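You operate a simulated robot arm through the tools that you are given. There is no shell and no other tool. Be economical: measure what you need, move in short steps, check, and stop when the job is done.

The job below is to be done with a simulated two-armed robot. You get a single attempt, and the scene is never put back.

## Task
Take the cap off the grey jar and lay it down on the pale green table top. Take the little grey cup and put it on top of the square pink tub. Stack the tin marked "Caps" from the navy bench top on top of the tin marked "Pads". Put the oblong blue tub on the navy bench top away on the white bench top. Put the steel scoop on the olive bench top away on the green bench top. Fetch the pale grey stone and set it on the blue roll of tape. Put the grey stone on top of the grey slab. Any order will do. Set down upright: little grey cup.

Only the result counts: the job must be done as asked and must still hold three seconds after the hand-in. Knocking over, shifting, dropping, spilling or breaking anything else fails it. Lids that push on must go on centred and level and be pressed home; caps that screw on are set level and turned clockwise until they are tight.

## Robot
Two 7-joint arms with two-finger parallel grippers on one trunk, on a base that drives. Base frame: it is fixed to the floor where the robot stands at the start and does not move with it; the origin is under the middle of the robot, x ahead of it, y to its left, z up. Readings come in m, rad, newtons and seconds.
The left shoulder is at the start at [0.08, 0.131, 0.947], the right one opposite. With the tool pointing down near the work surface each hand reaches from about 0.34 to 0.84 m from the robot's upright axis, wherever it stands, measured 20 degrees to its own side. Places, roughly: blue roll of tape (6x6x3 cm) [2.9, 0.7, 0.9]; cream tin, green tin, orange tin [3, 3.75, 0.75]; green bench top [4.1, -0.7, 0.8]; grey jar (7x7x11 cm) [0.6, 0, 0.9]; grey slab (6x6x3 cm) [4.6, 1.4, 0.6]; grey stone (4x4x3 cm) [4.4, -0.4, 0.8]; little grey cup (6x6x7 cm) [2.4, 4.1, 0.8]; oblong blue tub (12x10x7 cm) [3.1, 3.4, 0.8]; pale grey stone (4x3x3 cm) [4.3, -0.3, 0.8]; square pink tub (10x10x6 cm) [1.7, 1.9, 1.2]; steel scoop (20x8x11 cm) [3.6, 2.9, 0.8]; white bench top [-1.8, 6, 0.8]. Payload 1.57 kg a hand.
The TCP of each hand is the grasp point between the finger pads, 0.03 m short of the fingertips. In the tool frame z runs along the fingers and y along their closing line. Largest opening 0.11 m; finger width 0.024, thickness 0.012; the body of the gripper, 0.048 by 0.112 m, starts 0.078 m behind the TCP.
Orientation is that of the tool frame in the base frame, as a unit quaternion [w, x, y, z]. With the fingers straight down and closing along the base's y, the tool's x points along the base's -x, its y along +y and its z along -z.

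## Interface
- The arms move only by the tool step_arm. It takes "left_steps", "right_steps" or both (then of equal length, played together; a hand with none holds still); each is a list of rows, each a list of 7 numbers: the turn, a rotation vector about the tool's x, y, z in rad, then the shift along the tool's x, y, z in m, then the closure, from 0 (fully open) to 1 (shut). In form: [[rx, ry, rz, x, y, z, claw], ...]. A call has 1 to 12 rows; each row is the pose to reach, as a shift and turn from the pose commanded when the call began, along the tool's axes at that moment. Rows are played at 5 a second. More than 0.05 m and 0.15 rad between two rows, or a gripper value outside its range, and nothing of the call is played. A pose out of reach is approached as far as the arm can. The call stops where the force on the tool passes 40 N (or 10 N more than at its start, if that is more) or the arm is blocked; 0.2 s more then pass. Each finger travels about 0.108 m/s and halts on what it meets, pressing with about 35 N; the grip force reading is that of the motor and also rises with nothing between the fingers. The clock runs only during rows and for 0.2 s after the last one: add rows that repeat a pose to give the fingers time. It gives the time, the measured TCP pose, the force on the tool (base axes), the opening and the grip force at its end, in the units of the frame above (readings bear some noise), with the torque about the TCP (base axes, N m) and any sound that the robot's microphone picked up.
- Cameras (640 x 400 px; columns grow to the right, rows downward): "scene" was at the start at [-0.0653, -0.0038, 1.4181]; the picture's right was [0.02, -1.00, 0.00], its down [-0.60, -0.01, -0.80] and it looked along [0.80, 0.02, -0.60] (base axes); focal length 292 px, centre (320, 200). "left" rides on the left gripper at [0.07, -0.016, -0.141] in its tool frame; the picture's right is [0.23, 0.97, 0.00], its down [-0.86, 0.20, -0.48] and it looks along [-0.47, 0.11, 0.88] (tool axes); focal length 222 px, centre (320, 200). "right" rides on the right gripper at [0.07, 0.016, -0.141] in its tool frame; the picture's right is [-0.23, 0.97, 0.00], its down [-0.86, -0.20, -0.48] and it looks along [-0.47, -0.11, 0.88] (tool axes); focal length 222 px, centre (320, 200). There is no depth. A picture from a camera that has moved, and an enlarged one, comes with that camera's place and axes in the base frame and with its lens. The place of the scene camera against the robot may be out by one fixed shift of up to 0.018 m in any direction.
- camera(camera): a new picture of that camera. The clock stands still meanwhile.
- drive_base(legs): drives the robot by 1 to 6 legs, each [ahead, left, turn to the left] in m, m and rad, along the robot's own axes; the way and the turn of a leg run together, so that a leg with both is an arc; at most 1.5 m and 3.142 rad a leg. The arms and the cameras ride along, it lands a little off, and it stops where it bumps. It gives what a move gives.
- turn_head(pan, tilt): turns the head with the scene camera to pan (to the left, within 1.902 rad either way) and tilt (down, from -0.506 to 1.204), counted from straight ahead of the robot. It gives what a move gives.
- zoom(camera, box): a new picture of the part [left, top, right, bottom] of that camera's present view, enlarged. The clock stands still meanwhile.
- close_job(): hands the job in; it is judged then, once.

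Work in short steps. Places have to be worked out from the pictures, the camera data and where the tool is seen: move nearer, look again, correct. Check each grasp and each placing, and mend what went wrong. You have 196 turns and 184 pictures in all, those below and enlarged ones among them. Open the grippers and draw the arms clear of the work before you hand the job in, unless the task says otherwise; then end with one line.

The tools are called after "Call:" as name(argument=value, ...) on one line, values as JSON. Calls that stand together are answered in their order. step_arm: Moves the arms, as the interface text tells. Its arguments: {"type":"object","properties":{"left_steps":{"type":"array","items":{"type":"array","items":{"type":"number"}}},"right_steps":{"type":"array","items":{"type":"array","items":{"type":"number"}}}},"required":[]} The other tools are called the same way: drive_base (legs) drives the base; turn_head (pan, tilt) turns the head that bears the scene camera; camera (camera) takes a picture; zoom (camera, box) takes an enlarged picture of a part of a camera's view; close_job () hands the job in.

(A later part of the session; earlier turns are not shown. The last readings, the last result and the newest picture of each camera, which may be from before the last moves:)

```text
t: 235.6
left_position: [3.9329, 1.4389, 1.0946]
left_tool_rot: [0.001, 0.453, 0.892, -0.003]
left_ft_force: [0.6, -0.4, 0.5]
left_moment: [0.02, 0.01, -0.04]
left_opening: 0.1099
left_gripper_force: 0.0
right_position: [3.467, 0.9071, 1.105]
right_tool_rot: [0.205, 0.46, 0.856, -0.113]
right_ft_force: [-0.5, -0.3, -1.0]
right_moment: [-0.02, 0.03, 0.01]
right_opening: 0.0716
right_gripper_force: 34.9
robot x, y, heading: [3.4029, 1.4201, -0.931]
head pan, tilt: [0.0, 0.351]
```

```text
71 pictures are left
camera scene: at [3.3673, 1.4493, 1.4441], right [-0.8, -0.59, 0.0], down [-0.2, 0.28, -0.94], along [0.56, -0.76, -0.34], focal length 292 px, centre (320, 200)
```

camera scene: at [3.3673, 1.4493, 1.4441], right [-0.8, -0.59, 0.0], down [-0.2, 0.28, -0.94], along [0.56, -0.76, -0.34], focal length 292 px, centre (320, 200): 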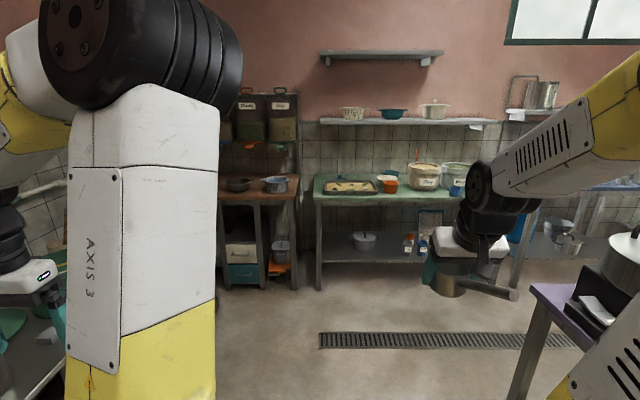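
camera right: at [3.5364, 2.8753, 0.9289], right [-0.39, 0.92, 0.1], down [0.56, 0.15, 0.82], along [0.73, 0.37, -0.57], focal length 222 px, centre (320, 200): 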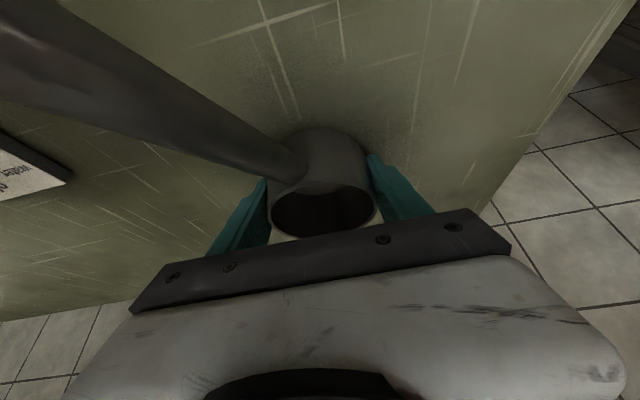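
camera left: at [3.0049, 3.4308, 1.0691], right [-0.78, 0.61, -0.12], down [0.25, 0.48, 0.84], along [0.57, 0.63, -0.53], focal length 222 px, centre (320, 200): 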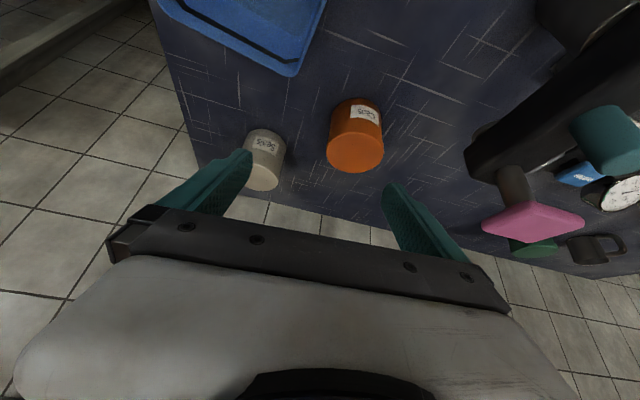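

The green bench is ahead. Zooming on its top to find the stones and a free spot.

Call:
zoom(camera="scene", box=[300, 150, 476, 260])

```text
3.64 times, centred on (388, 205) of scene
camera zoom: at [3.3673, 1.4493, 1.4441], right [-0.8, -0.59, 0.0], down [-0.2, 0.28, -0.94], along [0.56, -0.76, -0.34], focal length 1063 px, centre (73, 182)
```

zoom: 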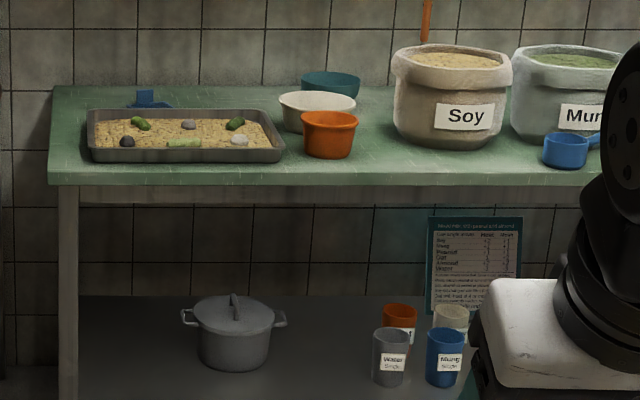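

The stones lie in a tray of grain: pale stone at front right, grey stone at the rear, and a dark one that isn't asked for. I'll drive closer.

Call:
drive_base(legs=[[1.3, -0.25, 0]])

Call:
turn_head(pan=-0.1, tilt=0.6)

Call:
camera(camera="scene")

```text
t: 242.1
left_position: [4.4753, 0.2354, 1.0946]
left_tool_rot: [0.003, 0.464, 0.886, -0.003]
left_ft_force: [-0.2, -0.2, -0.3]
left_moment: [0.03, 0.03, -0.02]
left_opening: 0.1098
left_gripper_force: 0.0
right_position: [3.9947, -0.2829, 1.1056]
right_tool_rot: [0.204, 0.472, 0.85, -0.116]
right_ft_force: [0.4, 0.3, -1.7]
right_moment: [-0.02, -0.05, 0.0]
right_opening: 0.0713
right_gripper_force: 35.2
robot x, y, heading: [3.9537, 0.2278, -0.961]
head pan, tilt: [0.0, 0.351]
```

```text
t: 242.9
left_position: [4.4754, 0.2346, 1.0947]
left_tool_rot: [0.002, 0.464, 0.886, -0.003]
left_ft_force: [0.2, -0.2, -0.4]
left_moment: [0.02, -0.03, 0.0]
left_opening: 0.1096
left_gripper_force: 0.0
right_position: [3.9943, -0.283, 1.1057]
right_tool_rot: [0.203, 0.472, 0.85, -0.116]
right_ft_force: [1.0, 0.3, -1.7]
right_moment: [-0.02, -0.02, 0.01]
right_opening: 0.071
right_gripper_force: 35.2
robot x, y, heading: [3.9499, 0.2301, -0.96]
head pan, tilt: [-0.099, 0.6]
```

```text
69 pictures are left
camera scene: at [3.9007, 0.2601, 1.4215], right [-0.87, -0.49, 0.0], down [-0.28, 0.49, -0.83], along [0.4, -0.72, -0.56], focal length 292 px, centre (320, 200)
```

scene: 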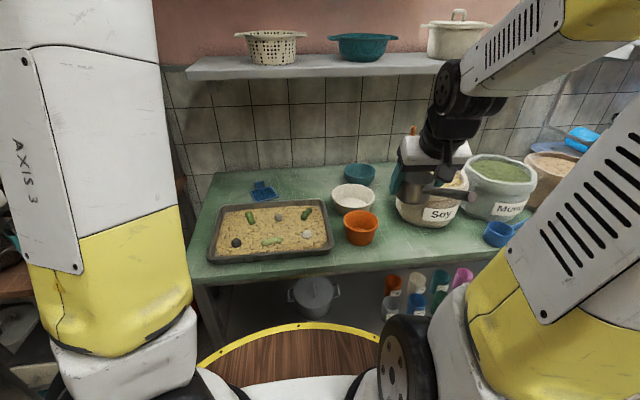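

There is a free strip between the orange cup and the Soy sack at about (4.02, -0.455). I'll bring the scoop over it, turned 40° so the handle lies more along the edge.

Call:
step_arm(right_steps=[[-0.054, 0, -0.103, -0.007, -0.013, 0.042, 0.7], [-0.107, 0, -0.207, -0.014, -0.026, 0.085, 0.7], [-0.161, 0, -0.31, -0.021, -0.039, 0.127, 0.7], [-0.215, 0, -0.413, -0.029, -0.052, 0.169, 0.7], [-0.268, 0, -0.517, -0.036, -0.065, 0.212, 0.7], [-0.322, 0, -0.62, -0.043, -0.078, 0.254, 0.7], [-0.322, 0, -0.62, -0.043, -0.078, 0.254, 0.7]])

Call:
camera(camera="right")

Call:
zoom(camera="scene", box=[300, 150, 500, 275])

```text
t: 244.5
left_position: [4.4748, 0.2344, 1.0947]
left_tool_rot: [0.001, 0.464, 0.886, -0.003]
left_ft_force: [0.1, 0.9, -0.4]
left_moment: [-0.02, 0.01, 0.0]
left_opening: 0.1103
left_gripper_force: 0.1
right_position: [4.0083, -0.4554, 0.8969]
right_tool_rot: [0.23, 0.154, 0.96, -0.036]
right_ft_force: [0.9, 0.0, -1.0]
right_moment: [-0.01, -0.02, -0.01]
right_opening: 0.071
right_gripper_force: 34.9
robot x, y, heading: [3.9525, 0.2297, -0.966]
head pan, tilt: [-0.099, 0.6]
```

```text
68 pictures are left
camera right: at [3.8937, -0.4011, 0.9899], right [0.5, 0.86, 0.1], down [0.45, -0.36, 0.81], along [0.74, -0.36, -0.57], focal length 222 px, centre (320, 200)
```

right: 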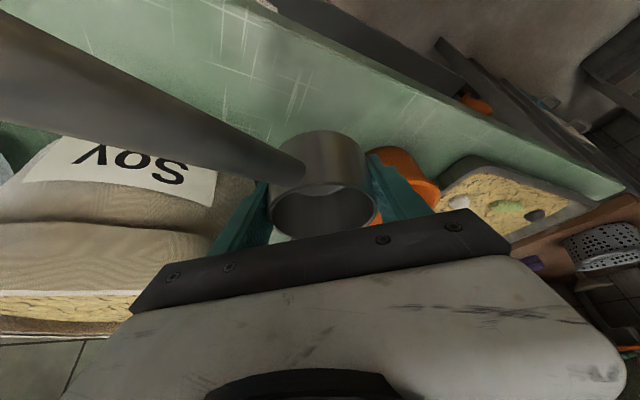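

```text
3.20 times, centred on (400, 212) of scene
camera zoom: at [3.9006, 0.2601, 1.4214], right [-0.87, -0.49, 0.0], down [-0.28, 0.49, -0.82], along [0.4, -0.72, -0.57], focal length 936 px, centre (64, 160)
```

zoom: 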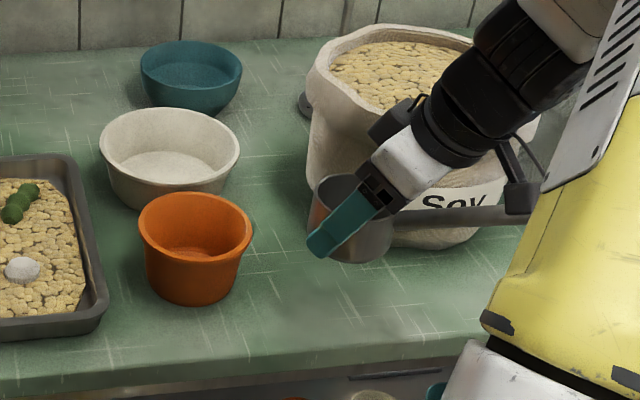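

The spot below is clear of the cup and sack. Lowering to contact in small steps.

Call:
step_arm(right_steps=[[0, 0, 0, 0.009, 0, 0.0178, 0.7], [0, 0, 0, 0.0181, 0, 0.0356, 0.7], [0, 0, 0, 0.0226, 0, 0.0445, 0.7], [0, 0, 0, 0.0244, 0, 0.0481, 0.7], [0, 0, 0, 0.0262, 0, 0.0517, 0.7], [0, 0, 0, 0.0281, 0, 0.0552, 0.7], [0, 0, 0, 0.0299, 0, 0.0588, 0.7], [0, 0, 0, 0.0317, 0, 0.0623, 0.7]])

Call:
zoom(camera="scene", box=[300, 150, 500, 275])

```text
t: 246.3
left_position: [4.4745, 0.2344, 1.0952]
left_tool_rot: [0.002, 0.464, 0.886, -0.003]
left_ft_force: [-0.3, -0.2, -0.1]
left_moment: [0.02, 0.0, 0.0]
left_opening: 0.1099
left_gripper_force: 0.1
right_position: [4.0084, -0.4568, 0.8283]
right_tool_rot: [0.231, 0.154, 0.96, -0.037]
right_ft_force: [0.2, 0.1, -2.6]
right_moment: [-0.01, -0.02, -0.02]
right_opening: 0.0709
right_gripper_force: 35.3
robot x, y, heading: [3.9488, 0.2304, -0.963]
head pan, tilt: [-0.099, 0.6]
```

```text
3.20 times, centred on (400, 212) of scene
camera zoom: at [3.9007, 0.2601, 1.4214], right [-0.87, -0.49, 0.0], down [-0.28, 0.49, -0.82], along [0.4, -0.72, -0.57], focal length 936 px, centre (64, 160)
```

zoom: 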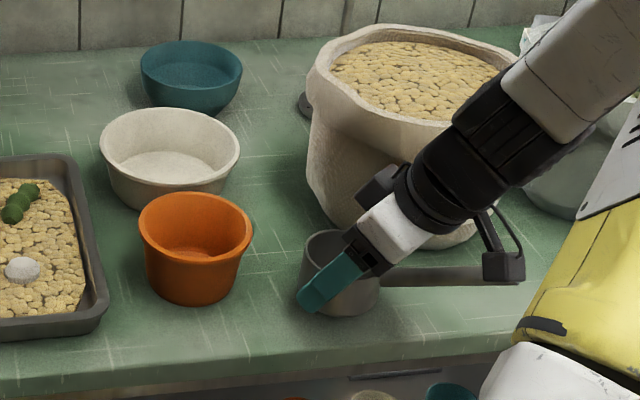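

Still no contact; continuing down gently.

Call:
step_arm(right_steps=[[0, 0, 0, 0.0018, 0, 0.0036, 0.7], [0, 0, 0, 0.0036, 0, 0.0071, 0.7], [0, 0, 0, 0.0054, 0, 0.0107, 0.7], [0, 0, 0, 0.0072, 0, 0.0142, 0.7], [0, 0, 0, 0.0091, 0, 0.0178, 0.7], [0, 0, 0, 0.0109, 0, 0.0214, 0.7], [0, 0, 0, 0.0127, 0, 0.0249, 0.7], [0, 0, 0, 0.0145, 0, 0.0285, 0.7]])

Call:
zoom(camera="scene", box=[300, 150, 500, 275])

```text
t: 247.6
left_position: [4.4752, 0.2347, 1.0943]
left_tool_rot: [0.001, 0.465, 0.885, -0.003]
left_ft_force: [-0.7, -0.8, 0.5]
left_moment: [-0.02, 0.03, 0.0]
left_opening: 0.1099
left_gripper_force: 0.1
right_position: [4.0076, -0.4579, 0.8141]
right_tool_rot: [0.231, 0.154, 0.96, -0.039]
right_ft_force: [-0.8, 2.7, 9.9]
right_moment: [0.25, 0.05, 0.02]
right_opening: 0.0704
right_gripper_force: 35.9
robot x, y, heading: [3.9516, 0.2265, -0.965]
head pan, tilt: [-0.099, 0.6]
stopped in row 6 (right hand): the force on the tool passed its limit at 49 N (the readings are from after the stop); the commanded pose is now the measured one
```

```text
3.20 times, centred on (400, 212) of scene
camera zoom: at [3.9006, 0.2606, 1.4214], right [-0.87, -0.49, 0.0], down [-0.28, 0.49, -0.83], along [0.4, -0.72, -0.56], focal length 936 px, centre (64, 160)
```

zoom: 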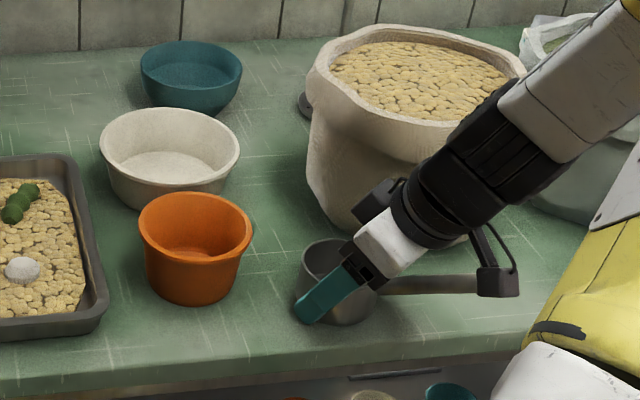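

Contact at the bench (z≈0.78). I'll open and rise straight up.

Call:
step_arm(right_steps=[[0, 0, 0, 0, 0, 0, 0.5], [0, 0, 0, 0, 0, 0, 0.3], [0, 0, 0, 0, 0, 0, 0.2], [0, 0, 0, -0.0136, 0, -0.0267, 0.2], [0, 0, 0, -0.0317, 0, -0.0623, 0.2], [0, 0, 0, -0.0543, 0, -0.107, 0.2], [0, 0, 0, -0.0724, 0, -0.1425, 0.2], [0, 0, 0, -0.0905, 0, -0.178, 0.2], [0, 0, 0, -0.1086, 0, -0.2137, 0.1]])

Call:
camera(camera="scene")

```text
t: 249.6
left_position: [4.4751, 0.2345, 1.0943]
left_tool_rot: [0.001, 0.464, 0.886, -0.003]
left_ft_force: [-0.3, -0.7, 0.2]
left_moment: [0.0, 0.0, 0.01]
left_opening: 0.1099
left_gripper_force: 0.1
right_position: [4.0078, -0.4585, 1.0516]
right_tool_rot: [0.232, 0.154, 0.96, -0.037]
right_ft_force: [-0.8, 0.0, -0.1]
right_moment: [0.05, -0.04, 0.04]
right_opening: 0.0992
right_gripper_force: 0.1
robot x, y, heading: [3.9526, 0.2253, -0.962]
head pan, tilt: [-0.099, 0.6]
```

```text
64 pictures are left
camera scene: at [3.9006, 0.2599, 1.4214], right [-0.87, -0.49, 0.0], down [-0.28, 0.49, -0.82], along [0.4, -0.72, -0.57], focal length 292 px, centre (320, 200)
```

scene: 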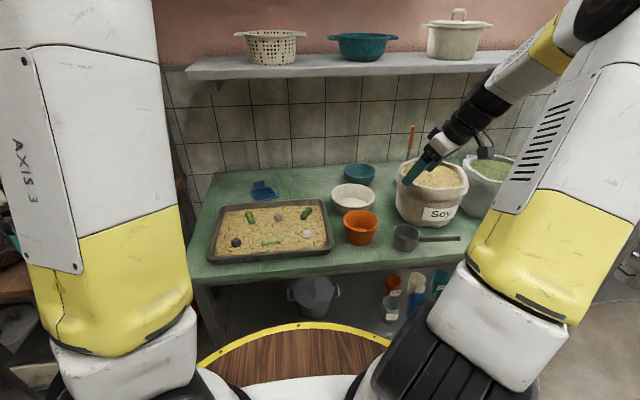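

The scoop rests well on the green bench. For the stones I'll shift the base left 0.15 m, undo the hand's yaw and hover over the pale stone.

Call:
drive_base(legs=[[0, 0.15, 0]])

Call:
step_arm(right_steps=[[0.053, 0, 0.104, -0.009, 0.015, 0.0, 0.1], [0.106, 0, 0.208, -0.018, 0.03, 0.01, 0.2], [0.159, 0, 0.311, -0.027, 0.045, 0.03, 0.3], [0.211, 0, 0.415, -0.037, 0.061, 0.06, 0.35], [0.264, 0, 0.519, -0.046, 0.076, 0.09, 0.35], [0.317, 0, 0.623, -0.055, 0.091, 0.118, 0.35]])

Call:
camera(camera="right")

```text
t: 251.0
left_position: [4.6005, 0.3205, 1.0943]
left_tool_rot: [0.002, 0.465, 0.886, -0.002]
left_ft_force: [1.0, -0.4, 0.0]
left_moment: [0.0, -0.04, 0.01]
left_opening: 0.11
left_gripper_force: 0.1
right_position: [4.1336, -0.3721, 1.0515]
right_tool_rot: [0.232, 0.154, 0.96, -0.038]
right_ft_force: [-0.8, -0.3, 0.5]
right_moment: [-0.03, -0.02, 0.03]
right_opening: 0.099
right_gripper_force: 0.2
robot x, y, heading: [4.0764, 0.3148, -0.961]
head pan, tilt: [-0.099, 0.6]
```

```text
t: 252.4
left_position: [4.5991, 0.3212, 1.0937]
left_tool_rot: [0.001, 0.465, 0.886, -0.002]
left_ft_force: [0.2, -0.3, -0.2]
left_moment: [-0.01, -0.05, 0.0]
left_opening: 0.11
left_gripper_force: 0.0
right_position: [4.2557, -0.3177, 0.973]
right_tool_rot: [0.205, 0.475, 0.848, -0.114]
right_ft_force: [-0.8, -0.2, 0.8]
right_moment: [0.01, -0.01, 0.02]
right_opening: 0.0716
right_gripper_force: 0.0
robot x, y, heading: [4.0782, 0.3139, -0.96]
head pan, tilt: [-0.099, 0.6]
```

```text
63 pictures are left
camera right: at [4.2041, -0.2021, 1.0663], right [0.94, 0.34, 0.1], down [0.11, -0.57, 0.82], along [0.33, -0.75, -0.57], focal length 222 px, centre (320, 200)
```

right: 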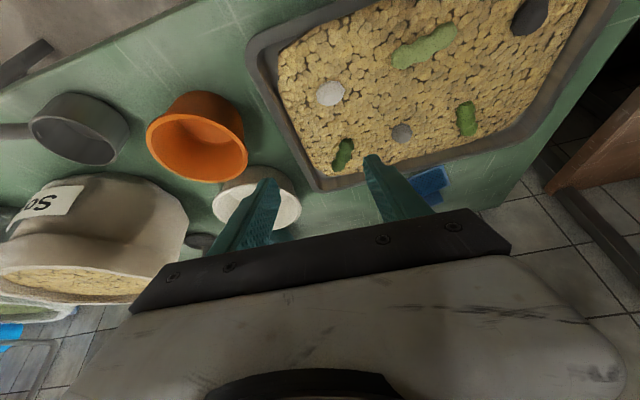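

Pale stone at about (4.287, -0.322), grey at (4.415, -0.351). I'll line up over the pale one and descend to just above it.

Call:
step_arm(right_steps=[[0, 0, 0, 0.021, 0.014, -0.01, 0.4], [0, 0, 0, 0.042, 0.027, -0.0215, 0.45], [0, 0, 0, 0.042, 0.027, 0.02, 0.45], [0, 0, 0, 0.042, 0.027, 0.06, 0.45], [0, 0, 0, 0.042, 0.027, 0.085, 0.45]])

Call:
camera(camera="right")

```text
t: 253.6
left_position: [4.6017, 0.3212, 1.093]
left_tool_rot: [0.001, 0.465, 0.886, -0.003]
left_ft_force: [0.3, 0.2, -0.5]
left_moment: [-0.03, -0.01, 0.02]
left_opening: 0.1099
left_gripper_force: 0.1
right_position: [4.2852, -0.3051, 0.8761]
right_tool_rot: [0.205, 0.474, 0.849, -0.114]
right_ft_force: [0.4, 0.3, 0.7]
right_moment: [0.0, -0.03, 0.03]
right_opening: 0.0603
right_gripper_force: 0.1
robot x, y, heading: [4.0748, 0.316, -0.958]
head pan, tilt: [-0.099, 0.6]
```

```text
62 pictures are left
camera right: at [4.2324, -0.19, 0.9698], right [0.94, 0.34, 0.11], down [0.11, -0.57, 0.82], along [0.34, -0.75, -0.57], focal length 222 px, centre (320, 200)
```

right: 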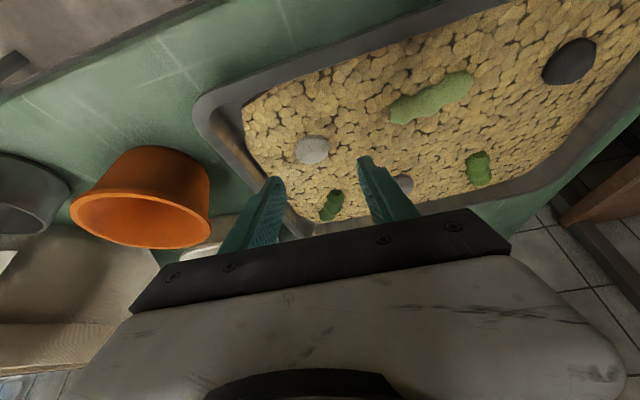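

Centred within a few millimetres. I'll descend 4 cm and close on the pale stone.

Call:
step_arm(right_steps=[[0, 0, 0, 0.005, -0.004, 0.01, 0.45], [0, 0, 0, 0.005, -0.004, 0.022, 0.45], [0, 0, 0, 0.005, -0.004, 0.032, 0.45], [0, 0, 0, 0.005, -0.004, 0.04, 0.45], [0, 0, 0, 0.005, -0.004, 0.04, 0.6], [0, 0, 0, 0.005, -0.004, 0.04, 0.8], [0, 0, 0, 0.005, -0.004, 0.04, 0.9], [0, 0, 0, 0.005, -0.004, 0.04, 0.9]])

Call:
camera(camera="right")

```text
t: 255.4
left_position: [4.6002, 0.3219, 1.095]
left_tool_rot: [0.002, 0.464, 0.886, -0.003]
left_ft_force: [-0.2, 0.3, -0.6]
left_moment: [0.02, 0.0, -0.04]
left_opening: 0.1097
left_gripper_force: 0.0
right_position: [4.2882, -0.3189, 0.8394]
right_tool_rot: [0.207, 0.474, 0.848, -0.114]
right_ft_force: [-0.7, 1.2, 10.0]
right_moment: [-0.13, -0.1, -0.02]
right_opening: 0.0198
right_gripper_force: 5.1
robot x, y, heading: [4.074, 0.3183, -0.963]
head pan, tilt: [-0.099, 0.6]
```

```text
61 pictures are left
camera right: at [4.2353, -0.2031, 0.9318], right [0.93, 0.34, 0.11], down [0.11, -0.57, 0.82], along [0.34, -0.75, -0.57], focal length 222 px, centre (320, 200)
```

right: 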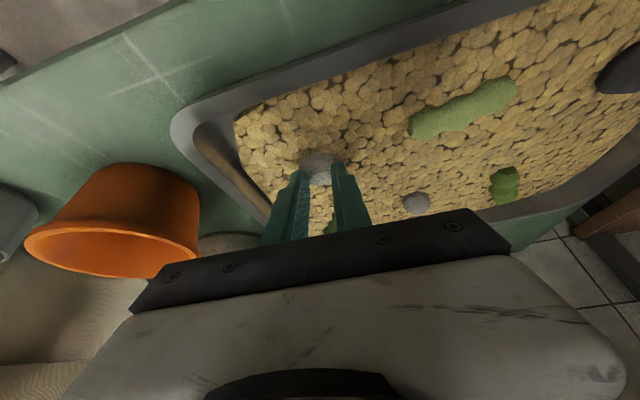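

The tips landed just beyond the stone. I'll reopen, rise slightly, shift 2 cm back, go a bit lower and close again.

Call:
step_arm(right_steps=[[0, 0, 0, 0, 0, 0, 0.6], [0, 0, 0, 0, 0, 0, 0.45], [0, 0, 0, -0.008, 0, -0.016, 0.45], [0, 0, 0, 0.01, 0, -0.025, 0.45], [0, 0, 0, 0.017, 0, -0.012, 0.45], [0, 0, 0, 0.0205, 0, -0.004, 0.45], [0, 0, 0, 0.0225, 0, 0.0, 0.45], [0, 0, 0, 0.0225, 0, 0.0, 0.6], [0, 0, 0, 0.0225, 0, 0.0, 0.8], [0, 0, 0, 0.0225, 0, 0.0, 0.9], [0, 0, 0, 0.0225, 0, 0.0, 0.9]])

Call:
camera(camera="right")

```text
t: 257.8
left_position: [4.6009, 0.3209, 1.0937]
left_tool_rot: [0.001, 0.465, 0.886, -0.002]
left_ft_force: [-0.1, -0.6, -0.2]
left_moment: [0.0, 0.02, -0.01]
left_opening: 0.1098
left_gripper_force: 0.1
right_position: [4.2769, -0.301, 0.8266]
right_tool_rot: [0.205, 0.474, 0.849, -0.113]
right_ft_force: [0.2, 0.2, -0.1]
right_moment: [-0.02, -0.02, 0.03]
right_opening: 0.0108
right_gripper_force: 0.0
robot x, y, heading: [4.0755, 0.3172, -0.965]
head pan, tilt: [-0.099, 0.6]
```

```text
60 pictures are left
camera right: at [4.2241, -0.186, 0.9204], right [0.93, 0.34, 0.11], down [0.11, -0.57, 0.82], along [0.34, -0.75, -0.57], focal length 222 px, centre (320, 200)
```

right: 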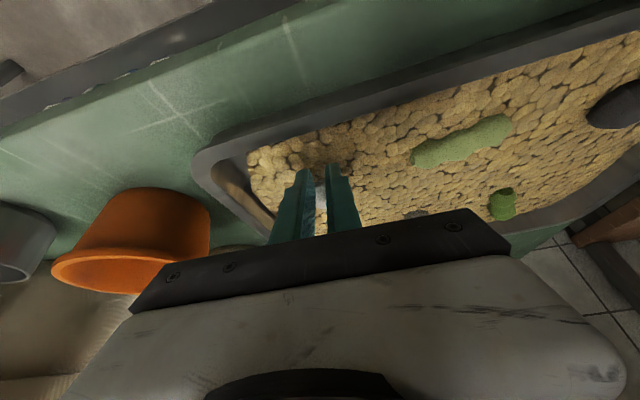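

Triangulating the untouched views, the stone sits lower than I assumed (z≈0.79), at (4.297, -0.336). I'll open, rise, move forward over it and go deeper before closing.

Call:
step_arm(right_steps=[[0, 0, 0, -0.0137, 0, -0.0267, 0.6], [0, 0, 0, -0.0137, 0, -0.0267, 0.45], [0, 0, 0, -0.0399, -0.004, -0.0131, 0.45], [0, 0, 0, -0.0307, -0.004, 0.0047, 0.45], [0, 0, 0, -0.0239, -0.004, 0.018, 0.45], [0, 0, 0, -0.0195, -0.004, 0.0265, 0.45], [0, 0, 0, -0.0195, -0.004, 0.0265, 0.6], [0, 0, 0, -0.0195, -0.004, 0.0265, 0.8], [0, 0, 0, -0.0195, -0.004, 0.0265, 0.9], [0, 0, 0, -0.0195, -0.004, 0.0265, 0.9]])

Call:
camera(camera="right")

```text
t: 259.2
left_position: [4.5998, 0.3215, 1.0956]
left_tool_rot: [0.002, 0.465, 0.885, -0.003]
left_ft_force: [0.8, -0.2, 0.3]
left_moment: [0.0, 0.02, 0.01]
left_opening: 0.1101
left_gripper_force: 0.1
right_position: [4.287, -0.3301, 0.818]
right_tool_rot: [0.208, 0.475, 0.847, -0.116]
right_ft_force: [-14.5, 7.8, 22.1]
right_moment: [0.2, 0.36, 0.14]
right_opening: 0.0518
right_gripper_force: 4.8
robot x, y, heading: [4.0758, 0.3166, -0.961]
head pan, tilt: [-0.099, 0.6]
stopped in row 7 (right hand): the force on the tool passed its limit at 47 N (the readings are from after the stop); the commanded pose is now the measured one
```

```text
59 pictures are left
camera right: at [4.2342, -0.2138, 0.9107], right [0.94, 0.34, 0.11], down [0.11, -0.56, 0.82], along [0.33, -0.76, -0.56], focal length 222 px, centre (320, 200)
```

right: 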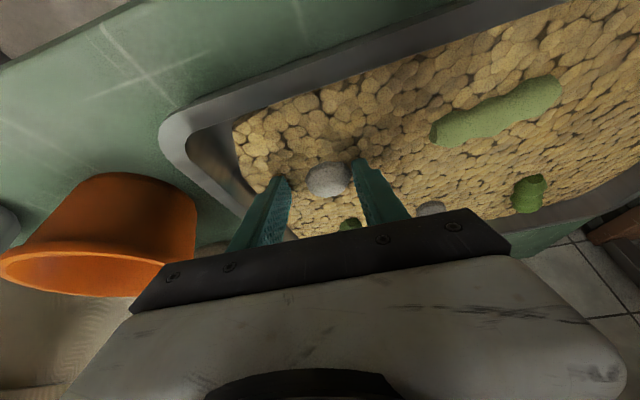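

The stone is now between the fingertips, which touched the grain. I'll rise 3 mm and close.

Call:
step_arm(right_steps=[[0, 0, 0, -0.0014, 0, -0.0027, 0.52], [0, 0, 0, -0.0014, 0, -0.0027, 0.6], [0, 0, 0, -0.0014, 0, -0.0027, 0.75], [0, 0, 0, -0.0014, 0, -0.0027, 0.9], [0, 0, 0, -0.0014, 0, -0.0027, 0.9]])

Call:
camera(camera="right")

```text
t: 260.4
left_position: [4.5997, 0.3214, 1.095]
left_tool_rot: [0.001, 0.465, 0.885, -0.004]
left_ft_force: [-0.2, -0.3, 0.0]
left_moment: [-0.01, 0.03, 0.0]
left_opening: 0.11
left_gripper_force: 0.0
right_position: [4.2895, -0.329, 0.8189]
right_tool_rot: [0.207, 0.474, 0.848, -0.114]
right_ft_force: [0.4, -0.5, -0.3]
right_moment: [0.05, -0.03, -0.02]
right_opening: 0.0352
right_gripper_force: 35.3
robot x, y, heading: [4.0753, 0.3167, -0.958]
head pan, tilt: [-0.099, 0.6]
```

```text
58 pictures are left
camera right: at [4.2368, -0.2138, 0.9124], right [0.93, 0.34, 0.11], down [0.11, -0.56, 0.82], along [0.34, -0.75, -0.56], focal length 222 px, centre (320, 200)
```

right: 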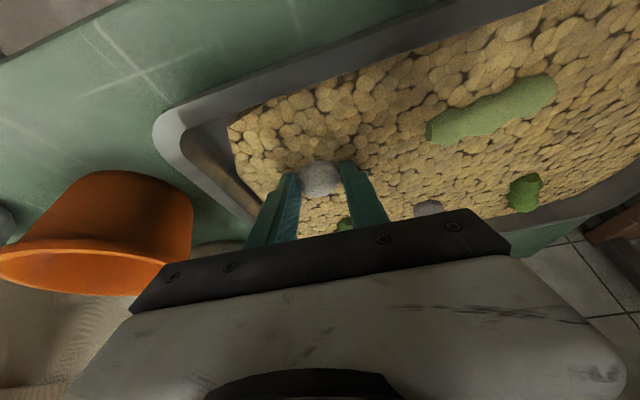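

Pale stone gripped (0.035). I'll lift it high, draw it in, and drive to the aisle side of the purple table where the tape should be.

Call:
step_arm(right_steps=[[0, 0, 0, -0.02, 0, -0.038, 0.9], [0, 0, 0, -0.04, 0, -0.078, 0.9], [0, 0, 0, -0.05, 0, -0.124, 0.9], [0, 0, 0, -0.05, 0, -0.172, 0.9], [0, 0, 0, -0.046, 0, -0.22, 0.9], [0, 0, 0, -0.042, 0, -0.268, 0.9], [0, 0, 0, -0.038, 0, -0.316, 0.9], [0, 0, 0, -0.034, 0, -0.364, 0.9], [0, 0, 0, -0.03, 0, -0.412, 0.9], [0, 0, 0, -0.025, 0, -0.46, 0.9], [0, 0, 0, -0.02, 0, -0.508, 0.9], [0, 0, 0, -0.0155, 0, -0.533, 0.9]])

Call:
drive_base(legs=[[-0.773, -0.15, 0], [0, 0, -1.56]])

Call:
turn_head(pan=0.0, tilt=0.6)

Call:
camera(camera="scene")

```text
t: 263.1
left_position: [4.6003, 0.3221, 1.0936]
left_tool_rot: [0.001, 0.465, 0.885, -0.003]
left_ft_force: [0.0, -0.3, -0.6]
left_moment: [0.02, 0.02, 0.02]
left_opening: 0.1102
left_gripper_force: 0.1
right_position: [4.1654, -0.1327, 1.2998]
right_tool_rot: [0.207, 0.473, 0.848, -0.116]
right_ft_force: [-0.5, 0.0, -0.1]
right_moment: [0.04, 0.03, 0.03]
right_opening: 0.0349
right_gripper_force: 34.9
robot x, y, heading: [4.0783, 0.3158, -0.961]
head pan, tilt: [-0.099, 0.6]
```

```text
t: 271.0
left_position: [3.5434, 0.3191, 1.0942]
left_tool_rot: [-0.002, 0.95, 0.313, -0.003]
left_ft_force: [-0.2, -0.3, -0.7]
left_moment: [0.04, -0.01, 0.0]
left_opening: 0.11
left_gripper_force: 0.0
right_position: [3.0749, 0.7392, 1.3002]
right_tool_rot: [0.069, 0.93, 0.28, -0.227]
right_ft_force: [-0.4, 0.0, -1.0]
right_moment: [-0.01, 0.03, 0.01]
right_opening: 0.0349
right_gripper_force: 35.2
robot x, y, heading: [3.523, 0.845, -2.505]
head pan, tilt: [-0.099, 0.6]
```

```text
t: 271.6
left_position: [3.5448, 0.3194, 1.0944]
left_tool_rot: [-0.002, 0.95, 0.313, -0.003]
left_ft_force: [0.1, -0.1, 0.3]
left_moment: [0.02, -0.02, 0.02]
left_opening: 0.1099
left_gripper_force: 0.1
right_position: [3.0763, 0.7397, 1.2997]
right_tool_rot: [0.069, 0.93, 0.28, -0.226]
right_ft_force: [-0.4, -0.9, 0.2]
right_moment: [0.0, -0.01, -0.02]
right_opening: 0.0349
right_gripper_force: 34.8
robot x, y, heading: [3.5215, 0.8452, -2.501]
head pan, tilt: [0.0, 0.6]
```

```text
57 pictures are left
camera scene: at [3.5502, 0.8686, 1.4214], right [-0.6, 0.8, 0.0], down [0.45, 0.34, -0.82], along [-0.66, -0.49, -0.57], focal length 292 px, centre (320, 200)
```

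scene: 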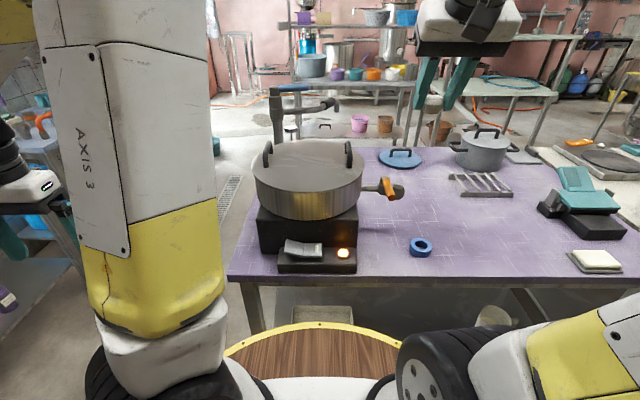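

The blue tape ring is on the purple table, ahead and right, about (2.96, 0.75). I'll bring the stone above it, keeping clear of the stove.

Call:
step_arm(right_steps=[[0, 0, 0, 0.009, -0.012, 0.042, 0.9], [0, 0, 0, 0.018, -0.023, 0.085, 0.9], [0, 0, 0, 0.026, -0.035, 0.127, 0.9], [0, 0, 0, 0.035, -0.047, 0.169, 0.9], [0, 0, 0, 0.044, -0.058, 0.212, 0.9], [0, 0, 0, 0.053, -0.07, 0.254, 0.9]])

Call:
camera(camera="right")

Call:
zoom(camera="scene", box=[350, 170, 510, 270])

```text
t: 273.0
left_position: [3.543, 0.3187, 1.0962]
left_tool_rot: [-0.002, 0.949, 0.314, -0.003]
left_ft_force: [0.2, 0.2, 0.3]
left_moment: [-0.01, 0.03, 0.0]
left_opening: 0.11
left_gripper_force: 0.1
right_position: [2.9784, 0.7608, 1.0495]
right_tool_rot: [0.069, 0.93, 0.28, -0.228]
right_ft_force: [0.5, 0.3, -0.6]
right_moment: [0.0, 0.01, 0.02]
right_opening: 0.0349
right_gripper_force: 35.2
robot x, y, heading: [3.5236, 0.8448, -2.504]
head pan, tilt: [0.0, 0.6]
```

```text
56 pictures are left
camera right: at [3.093, 0.8165, 1.1419], right [0.37, -0.92, 0.11], down [-0.56, -0.13, 0.82], along [-0.74, -0.36, -0.56], focal length 222 px, centre (320, 200)
```

right: 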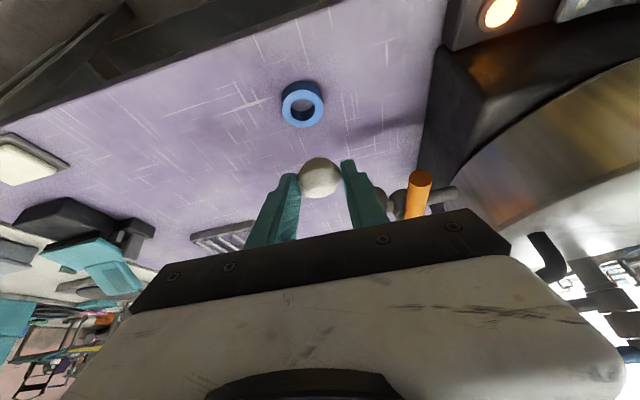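

```text
4.00 times, centred on (430, 220) of scene
camera zoom: at [3.5507, 0.8688, 1.4214], right [-0.6, 0.8, 0.0], down [0.45, 0.34, -0.83], along [-0.66, -0.49, -0.56], focal length 1170 px, centre (-120, 120)
```

zoom: 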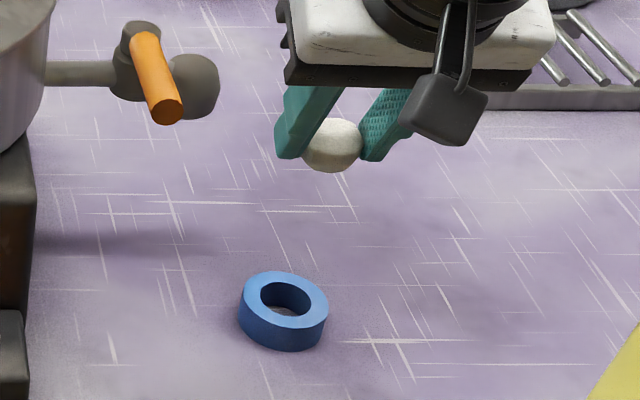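

Tape ring top works out at (2.942, 0.750, 0.88). I'll shift over its centre, lower to a few centimetres above, and check.

Call:
step_arm(right_steps=[[0, 0, 0, -0.01, -0.006, 0.005, 0.9], [0, 0, 0, -0.02, -0.0113, 0.0103, 0.9], [0, 0, 0, -0.005, -0.0113, 0.04, 0.9], [0, 0, 0, 0.01, -0.0113, 0.07, 0.9], [0, 0, 0, 0.026, -0.0113, 0.099, 0.9]])

Call:
camera(camera="right")

Call:
zoom(camera="scene", box=[350, 190, 478, 270])

```text
t: 274.2
left_position: [3.5438, 0.3192, 1.0937]
left_tool_rot: [-0.002, 0.95, 0.312, -0.004]
left_ft_force: [1.2, -0.3, 0.6]
left_moment: [0.02, 0.01, 0.04]
left_opening: 0.1101
left_gripper_force: 0.1
right_position: [2.9556, 0.7567, 0.9508]
right_tool_rot: [0.07, 0.93, 0.279, -0.228]
right_ft_force: [0.5, 0.9, -0.2]
right_moment: [0.02, 0.0, -0.02]
right_opening: 0.0346
right_gripper_force: 34.7
robot x, y, heading: [3.5213, 0.8429, -2.501]
head pan, tilt: [0.0, 0.6]
```

```text
54 pictures are left
camera right: at [3.0695, 0.8129, 1.0423], right [0.37, -0.92, 0.11], down [-0.56, -0.13, 0.82], along [-0.74, -0.36, -0.56], focal length 222 px, centre (320, 200)
```

right: 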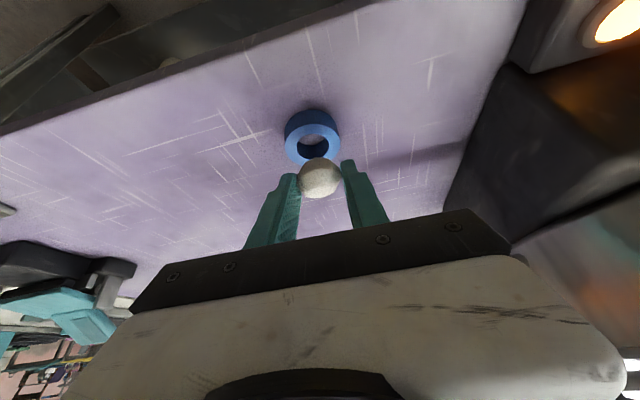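

```text
5.00 times, centred on (414, 230) of scene
camera zoom: at [3.5505, 0.8687, 1.4214], right [-0.6, 0.8, 0.0], down [0.45, 0.34, -0.83], along [-0.66, -0.49, -0.56], focal length 1462 px, centre (-150, 50)
```

zoom: 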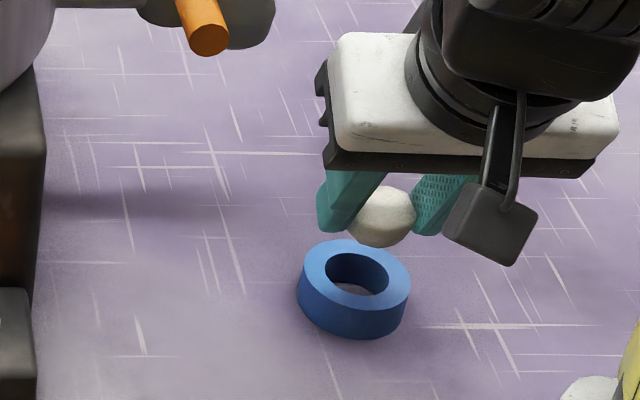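

Almost exactly centred. I'll nudge 5 mm and lower in small steps to contact.

Call:
step_arm(right_steps=[[0, 0, 0, -0.004, 0.0045, 0.002, 0.9], [0, 0, 0, 0.0029, 0.0045, 0.0153, 0.9], [0, 0, 0, 0.0061, 0.0045, 0.0216, 0.9], [0, 0, 0, 0.0079, 0.0045, 0.0251, 0.9], [0, 0, 0, 0.0093, 0.0045, 0.0278, 0.9], [0, 0, 0, 0.0107, 0.0045, 0.0304, 0.9], [0, 0, 0, 0.012, 0.0045, 0.0331, 0.9]])

Call:
zoom(camera="scene", box=[350, 190, 478, 270])

```text
t: 275.8
left_position: [3.5432, 0.3191, 1.0934]
left_tool_rot: [-0.001, 0.95, 0.313, -0.003]
left_ft_force: [0.2, 0.6, -0.5]
left_moment: [-0.02, 0.01, 0.05]
left_opening: 0.1101
left_gripper_force: 0.1
right_position: [2.9522, 0.7497, 0.9158]
right_tool_rot: [0.069, 0.93, 0.28, -0.227]
right_ft_force: [-0.8, 0.7, -0.2]
right_moment: [-0.02, -0.03, -0.02]
right_opening: 0.0343
right_gripper_force: 35.3
robot x, y, heading: [3.5207, 0.8426, -2.504]
head pan, tilt: [0.0, 0.6]
```

```text
5.00 times, centred on (414, 230) of scene
camera zoom: at [3.5502, 0.8686, 1.4214], right [-0.6, 0.8, 0.0], down [0.45, 0.34, -0.82], along [-0.66, -0.49, -0.57], focal length 1462 px, centre (-150, 50)
```

zoom: 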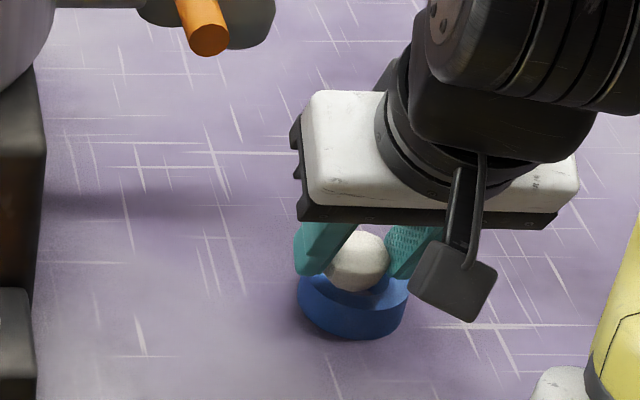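

Centred; just about to touch. A few more millimetres down.

Call:
step_arm(right_steps=[[0, 0, 0, 0.0012, 0, 0.0022, 0.9], [0, 0, 0, 0.0023, 0, 0.0045, 0.9], [0, 0, 0, 0.0034, 0, 0.0067, 0.9], [0, 0, 0, 0.0046, 0, 0.0089, 0.9]])

Call:
zoom(camera="scene", box=[350, 190, 478, 270])

```text
t: 276.8
left_position: [3.5443, 0.3197, 1.0955]
left_tool_rot: [-0.002, 0.95, 0.313, -0.004]
left_ft_force: [0.1, 0.2, -0.8]
left_moment: [0.01, -0.02, -0.02]
left_opening: 0.11
left_gripper_force: 0.0
right_position: [2.9535, 0.751, 0.9065]
right_tool_rot: [0.07, 0.93, 0.28, -0.227]
right_ft_force: [2.2, 0.6, 8.0]
right_moment: [0.02, 0.03, -0.03]
right_opening: 0.0346
right_gripper_force: 35.3
robot x, y, heading: [3.5206, 0.8458, -2.5]
head pan, tilt: [0.0, 0.6]
```

```text
5.00 times, centred on (414, 230) of scene
camera zoom: at [3.5505, 0.8686, 1.4214], right [-0.6, 0.8, 0.0], down [0.45, 0.34, -0.83], along [-0.66, -0.49, -0.56], focal length 1462 px, centre (-150, 50)
```

zoom: 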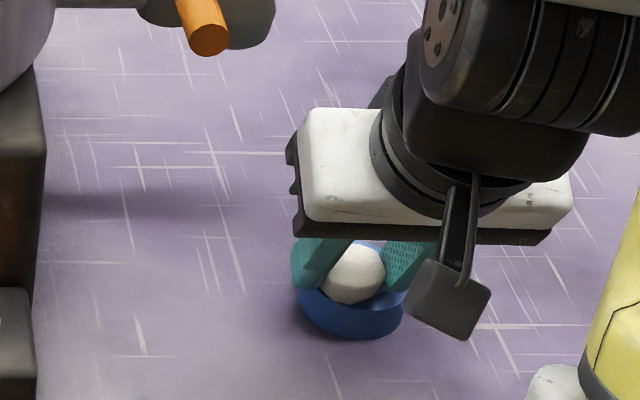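

Contact felt. I'll open slowly and withdraw.

Call:
step_arm(right_steps=[[0, 0, 0, 0, 0, 0, 0.66], [0, 0, 0, 0, 0, 0, 0.6], [0, 0, 0, 0, 0, 0, 0.5], [0, 0, 0, -0.005, 0, -0.01, 0.4], [0, 0, 0, -0.015, 0, -0.03, 0.4], [0, 0, 0, -0.03, 0, -0.065, 0.4], [0, 0, 0, -0.05, 0, -0.105, 0.4], [0, 0, 0, -0.06, 0, -0.15, 0.4]])

Call:
zoom(camera="scene", box=[350, 190, 478, 270])

```text
t: 278.6
left_position: [3.5437, 0.3185, 1.095]
left_tool_rot: [-0.002, 0.95, 0.312, -0.003]
left_ft_force: [-0.8, -0.5, 0.1]
left_moment: [0.04, -0.02, 0.01]
left_opening: 0.1099
left_gripper_force: 0.1
right_position: [2.9646, 0.7567, 1.0662]
right_tool_rot: [0.069, 0.93, 0.28, -0.227]
right_ft_force: [-0.6, -0.8, -0.5]
right_moment: [0.0, -0.02, -0.03]
right_opening: 0.0663
right_gripper_force: 0.1
robot x, y, heading: [3.5188, 0.8434, -2.5]
head pan, tilt: [0.0, 0.6]
```

```text
5.00 times, centred on (414, 230) of scene
camera zoom: at [3.5498, 0.8683, 1.4215], right [-0.6, 0.8, 0.0], down [0.45, 0.34, -0.82], along [-0.66, -0.49, -0.57], focal length 1462 px, centre (-150, 50)
```

zoom: 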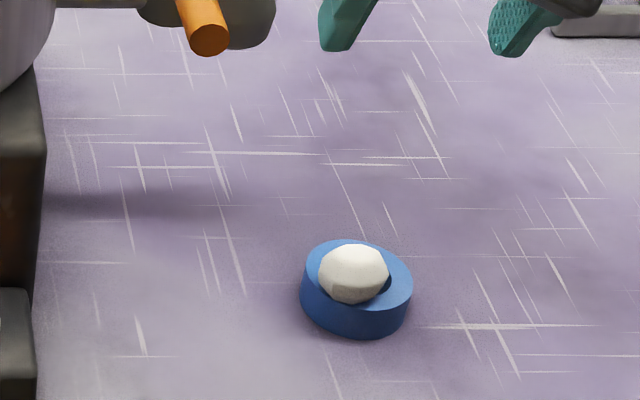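

The pale stone sits on the tape. Now back to the green bench for the grey stone: raise the hand, turn, and drive there.

Call:
step_arm(right_steps=[[0, 0, 0, -0.02, 0, -0.04, 0.4], [0, 0, 0, -0.035, 0, -0.085, 0.4], [0, 0, 0, -0.045, 0, -0.13, 0.4], [0, 0, 0, -0.05, 0, -0.175, 0.4], [0, 0, 0, -0.056, 0, -0.219, 0.4]])

Call:
drive_base(legs=[[0, 0, 1.54], [0.78, 0.254, 0]])

Call:
step_arm(right_steps=[[0, 0, 0, -0.01, 0, 0.045, 0.4], [0, 0, 0, -0.025, 0, 0.09, 0.4], [0, 0, 0, -0.04, 0, 0.135, 0.4], [0, 0, 0, -0.06, 0, 0.18, 0.4], [0, 0, 0, -0.08, 0, 0.225, 0.4], [0, 0, 0, -0.09, 0, 0.27, 0.4]])

Call:
camera(camera="right")

```text
t: 279.8
left_position: [3.5442, 0.3188, 1.0938]
left_tool_rot: [-0.001, 0.949, 0.314, -0.003]
left_ft_force: [0.2, -0.9, -0.4]
left_moment: [0.01, 0.0, 0.0]
left_opening: 0.1099
left_gripper_force: 0.0
right_position: [3.0068, 0.784, 1.2866]
right_tool_rot: [0.069, 0.93, 0.28, -0.227]
right_ft_force: [0.4, -0.1, -0.3]
right_moment: [-0.04, -0.02, -0.01]
right_opening: 0.0663
right_gripper_force: 0.1
robot x, y, heading: [3.5179, 0.8413, -2.502]
head pan, tilt: [0.0, 0.6]
```

```text
t: 288.0
left_position: [4.7024, 0.3669, 1.0953]
left_tool_rot: [0.001, 0.459, 0.888, -0.004]
left_ft_force: [-0.5, 0.5, -0.9]
left_moment: [-0.02, 0.01, -0.01]
left_opening: 0.1103
left_gripper_force: 0.0
right_position: [4.2261, -0.1606, 1.2853]
right_tool_rot: [0.208, 0.469, 0.851, -0.113]
right_ft_force: [0.2, -0.4, -1.0]
right_moment: [-0.01, 0.0, -0.05]
right_opening: 0.0661
right_gripper_force: 0.0
robot x, y, heading: [4.1767, 0.3546, -0.957]
head pan, tilt: [0.0, 0.6]
```

```text
t: 289.4
left_position: [4.7019, 0.3662, 1.0947]
left_tool_rot: [0.001, 0.459, 0.888, -0.002]
left_ft_force: [-1.5, 0.1, 0.3]
left_moment: [-0.02, -0.05, 0.01]
left_opening: 0.1099
left_gripper_force: 0.0
right_position: [4.3336, -0.3297, 1.0891]
right_tool_rot: [0.208, 0.469, 0.85, -0.114]
right_ft_force: [-0.4, 0.2, 0.1]
right_moment: [-0.03, -0.03, 0.01]
right_opening: 0.066
right_gripper_force: 0.1
robot x, y, heading: [4.1799, 0.3578, -0.953]
head pan, tilt: [0.0, 0.6]
```

```text
49 pictures are left
camera right: at [4.2805, -0.2144, 1.1811], right [0.93, 0.35, 0.11], down [0.12, -0.56, 0.82], along [0.35, -0.75, -0.56], focal length 222 px, centre (320, 200)
```

right: 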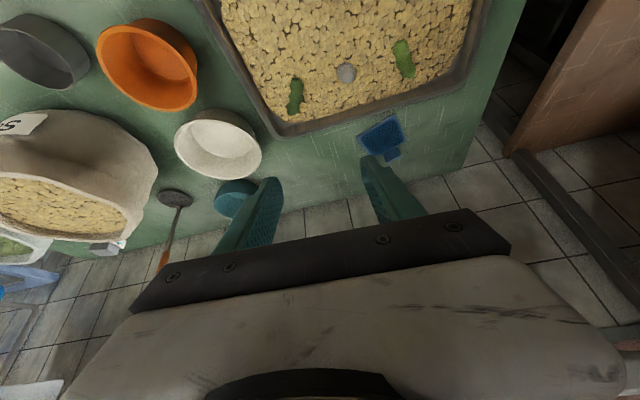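

Grey stone at about (4.435, -0.367). Aligning and descending to just above it.

Call:
step_arm(right_steps=[[0, 0, 0, 0.03, 0.032, -0.016, 0.45], [0, 0, 0, 0.059, 0.0645, -0.01, 0.45], [0, 0, 0, 0.059, 0.0645, 0.035, 0.45], [0, 0, 0, 0.059, 0.0645, 0.08, 0.45], [0, 0, 0, 0.059, 0.0645, 0.125, 0.45], [0, 0, 0, 0.059, 0.0645, 0.17, 0.45], [0, 0, 0, 0.059, 0.0645, 0.205, 0.45]])

Call:
camera(camera="right")

```text
t: 291.0
left_position: [4.7018, 0.3672, 1.0944]
left_tool_rot: [0.001, 0.461, 0.888, -0.003]
left_ft_force: [0.7, 0.0, 0.2]
left_moment: [-0.02, -0.01, -0.02]
left_opening: 0.1103
left_gripper_force: 0.0
right_position: [4.4136, -0.3343, 0.8781]
right_tool_rot: [0.208, 0.469, 0.851, -0.114]
right_ft_force: [0.1, -0.6, 0.1]
right_moment: [-0.01, 0.01, -0.01]
right_opening: 0.0604
right_gripper_force: 0.1
robot x, y, heading: [4.1771, 0.3555, -0.952]
head pan, tilt: [0.0, 0.6]
```

```text
48 pictures are left
camera right: at [4.3593, -0.2193, 0.9709], right [0.93, 0.35, 0.11], down [0.12, -0.56, 0.82], along [0.35, -0.75, -0.56], focal length 222 px, centre (320, 200)
```

right: 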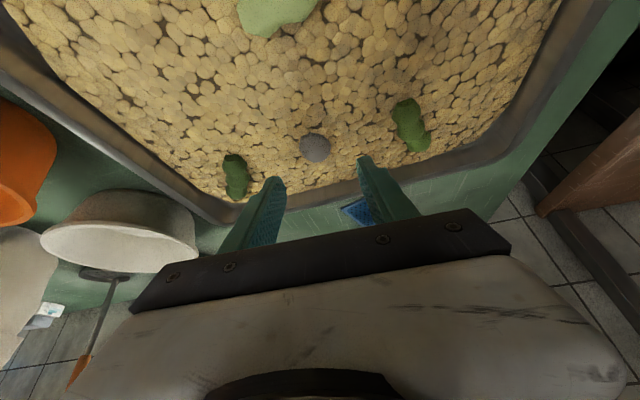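

Aligned within 5 mm. Descending onto the grey stone and closing.

Call:
step_arm(right_steps=[[0, 0, 0, 0.002, -0.0045, 0.02, 0.45], [0, 0, 0, 0.002, -0.0045, 0.04, 0.45], [0, 0, 0, 0.002, -0.0045, 0.055, 0.45], [0, 0, 0, 0.002, -0.0045, 0.065, 0.45], [0, 0, 0, 0.002, -0.0045, 0.065, 0.55], [0, 0, 0, 0.002, -0.0045, 0.065, 0.7], [0, 0, 0, 0.002, -0.0045, 0.065, 0.9], [0, 0, 0, 0.002, -0.0045, 0.065, 0.9]])

Call:
camera(camera="right")

```text
t: 292.8
left_position: [4.7028, 0.3674, 1.0944]
left_tool_rot: [0.001, 0.459, 0.889, -0.004]
left_ft_force: [0.4, 0.1, -0.4]
left_moment: [-0.02, -0.02, 0.01]
left_opening: 0.1099
left_gripper_force: 0.1
right_position: [4.426, -0.3618, 0.8197]
right_tool_rot: [0.208, 0.469, 0.851, -0.113]
right_ft_force: [0.0, -0.3, 0.7]
right_moment: [0.02, 0.03, 0.01]
right_opening: 0.0289
right_gripper_force: 35.2
robot x, y, heading: [4.1789, 0.3578, -0.951]
head pan, tilt: [0.0, 0.6]
```

```text
47 pictures are left
camera right: at [4.3701, -0.2459, 0.9129], right [0.93, 0.35, 0.11], down [0.12, -0.56, 0.82], along [0.35, -0.75, -0.56], focal length 222 px, centre (320, 200)
```

right: 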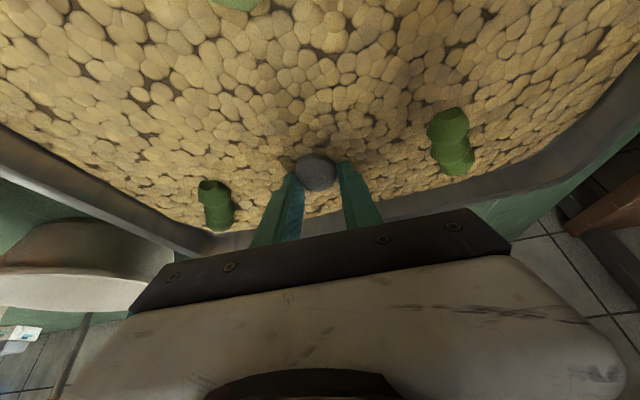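

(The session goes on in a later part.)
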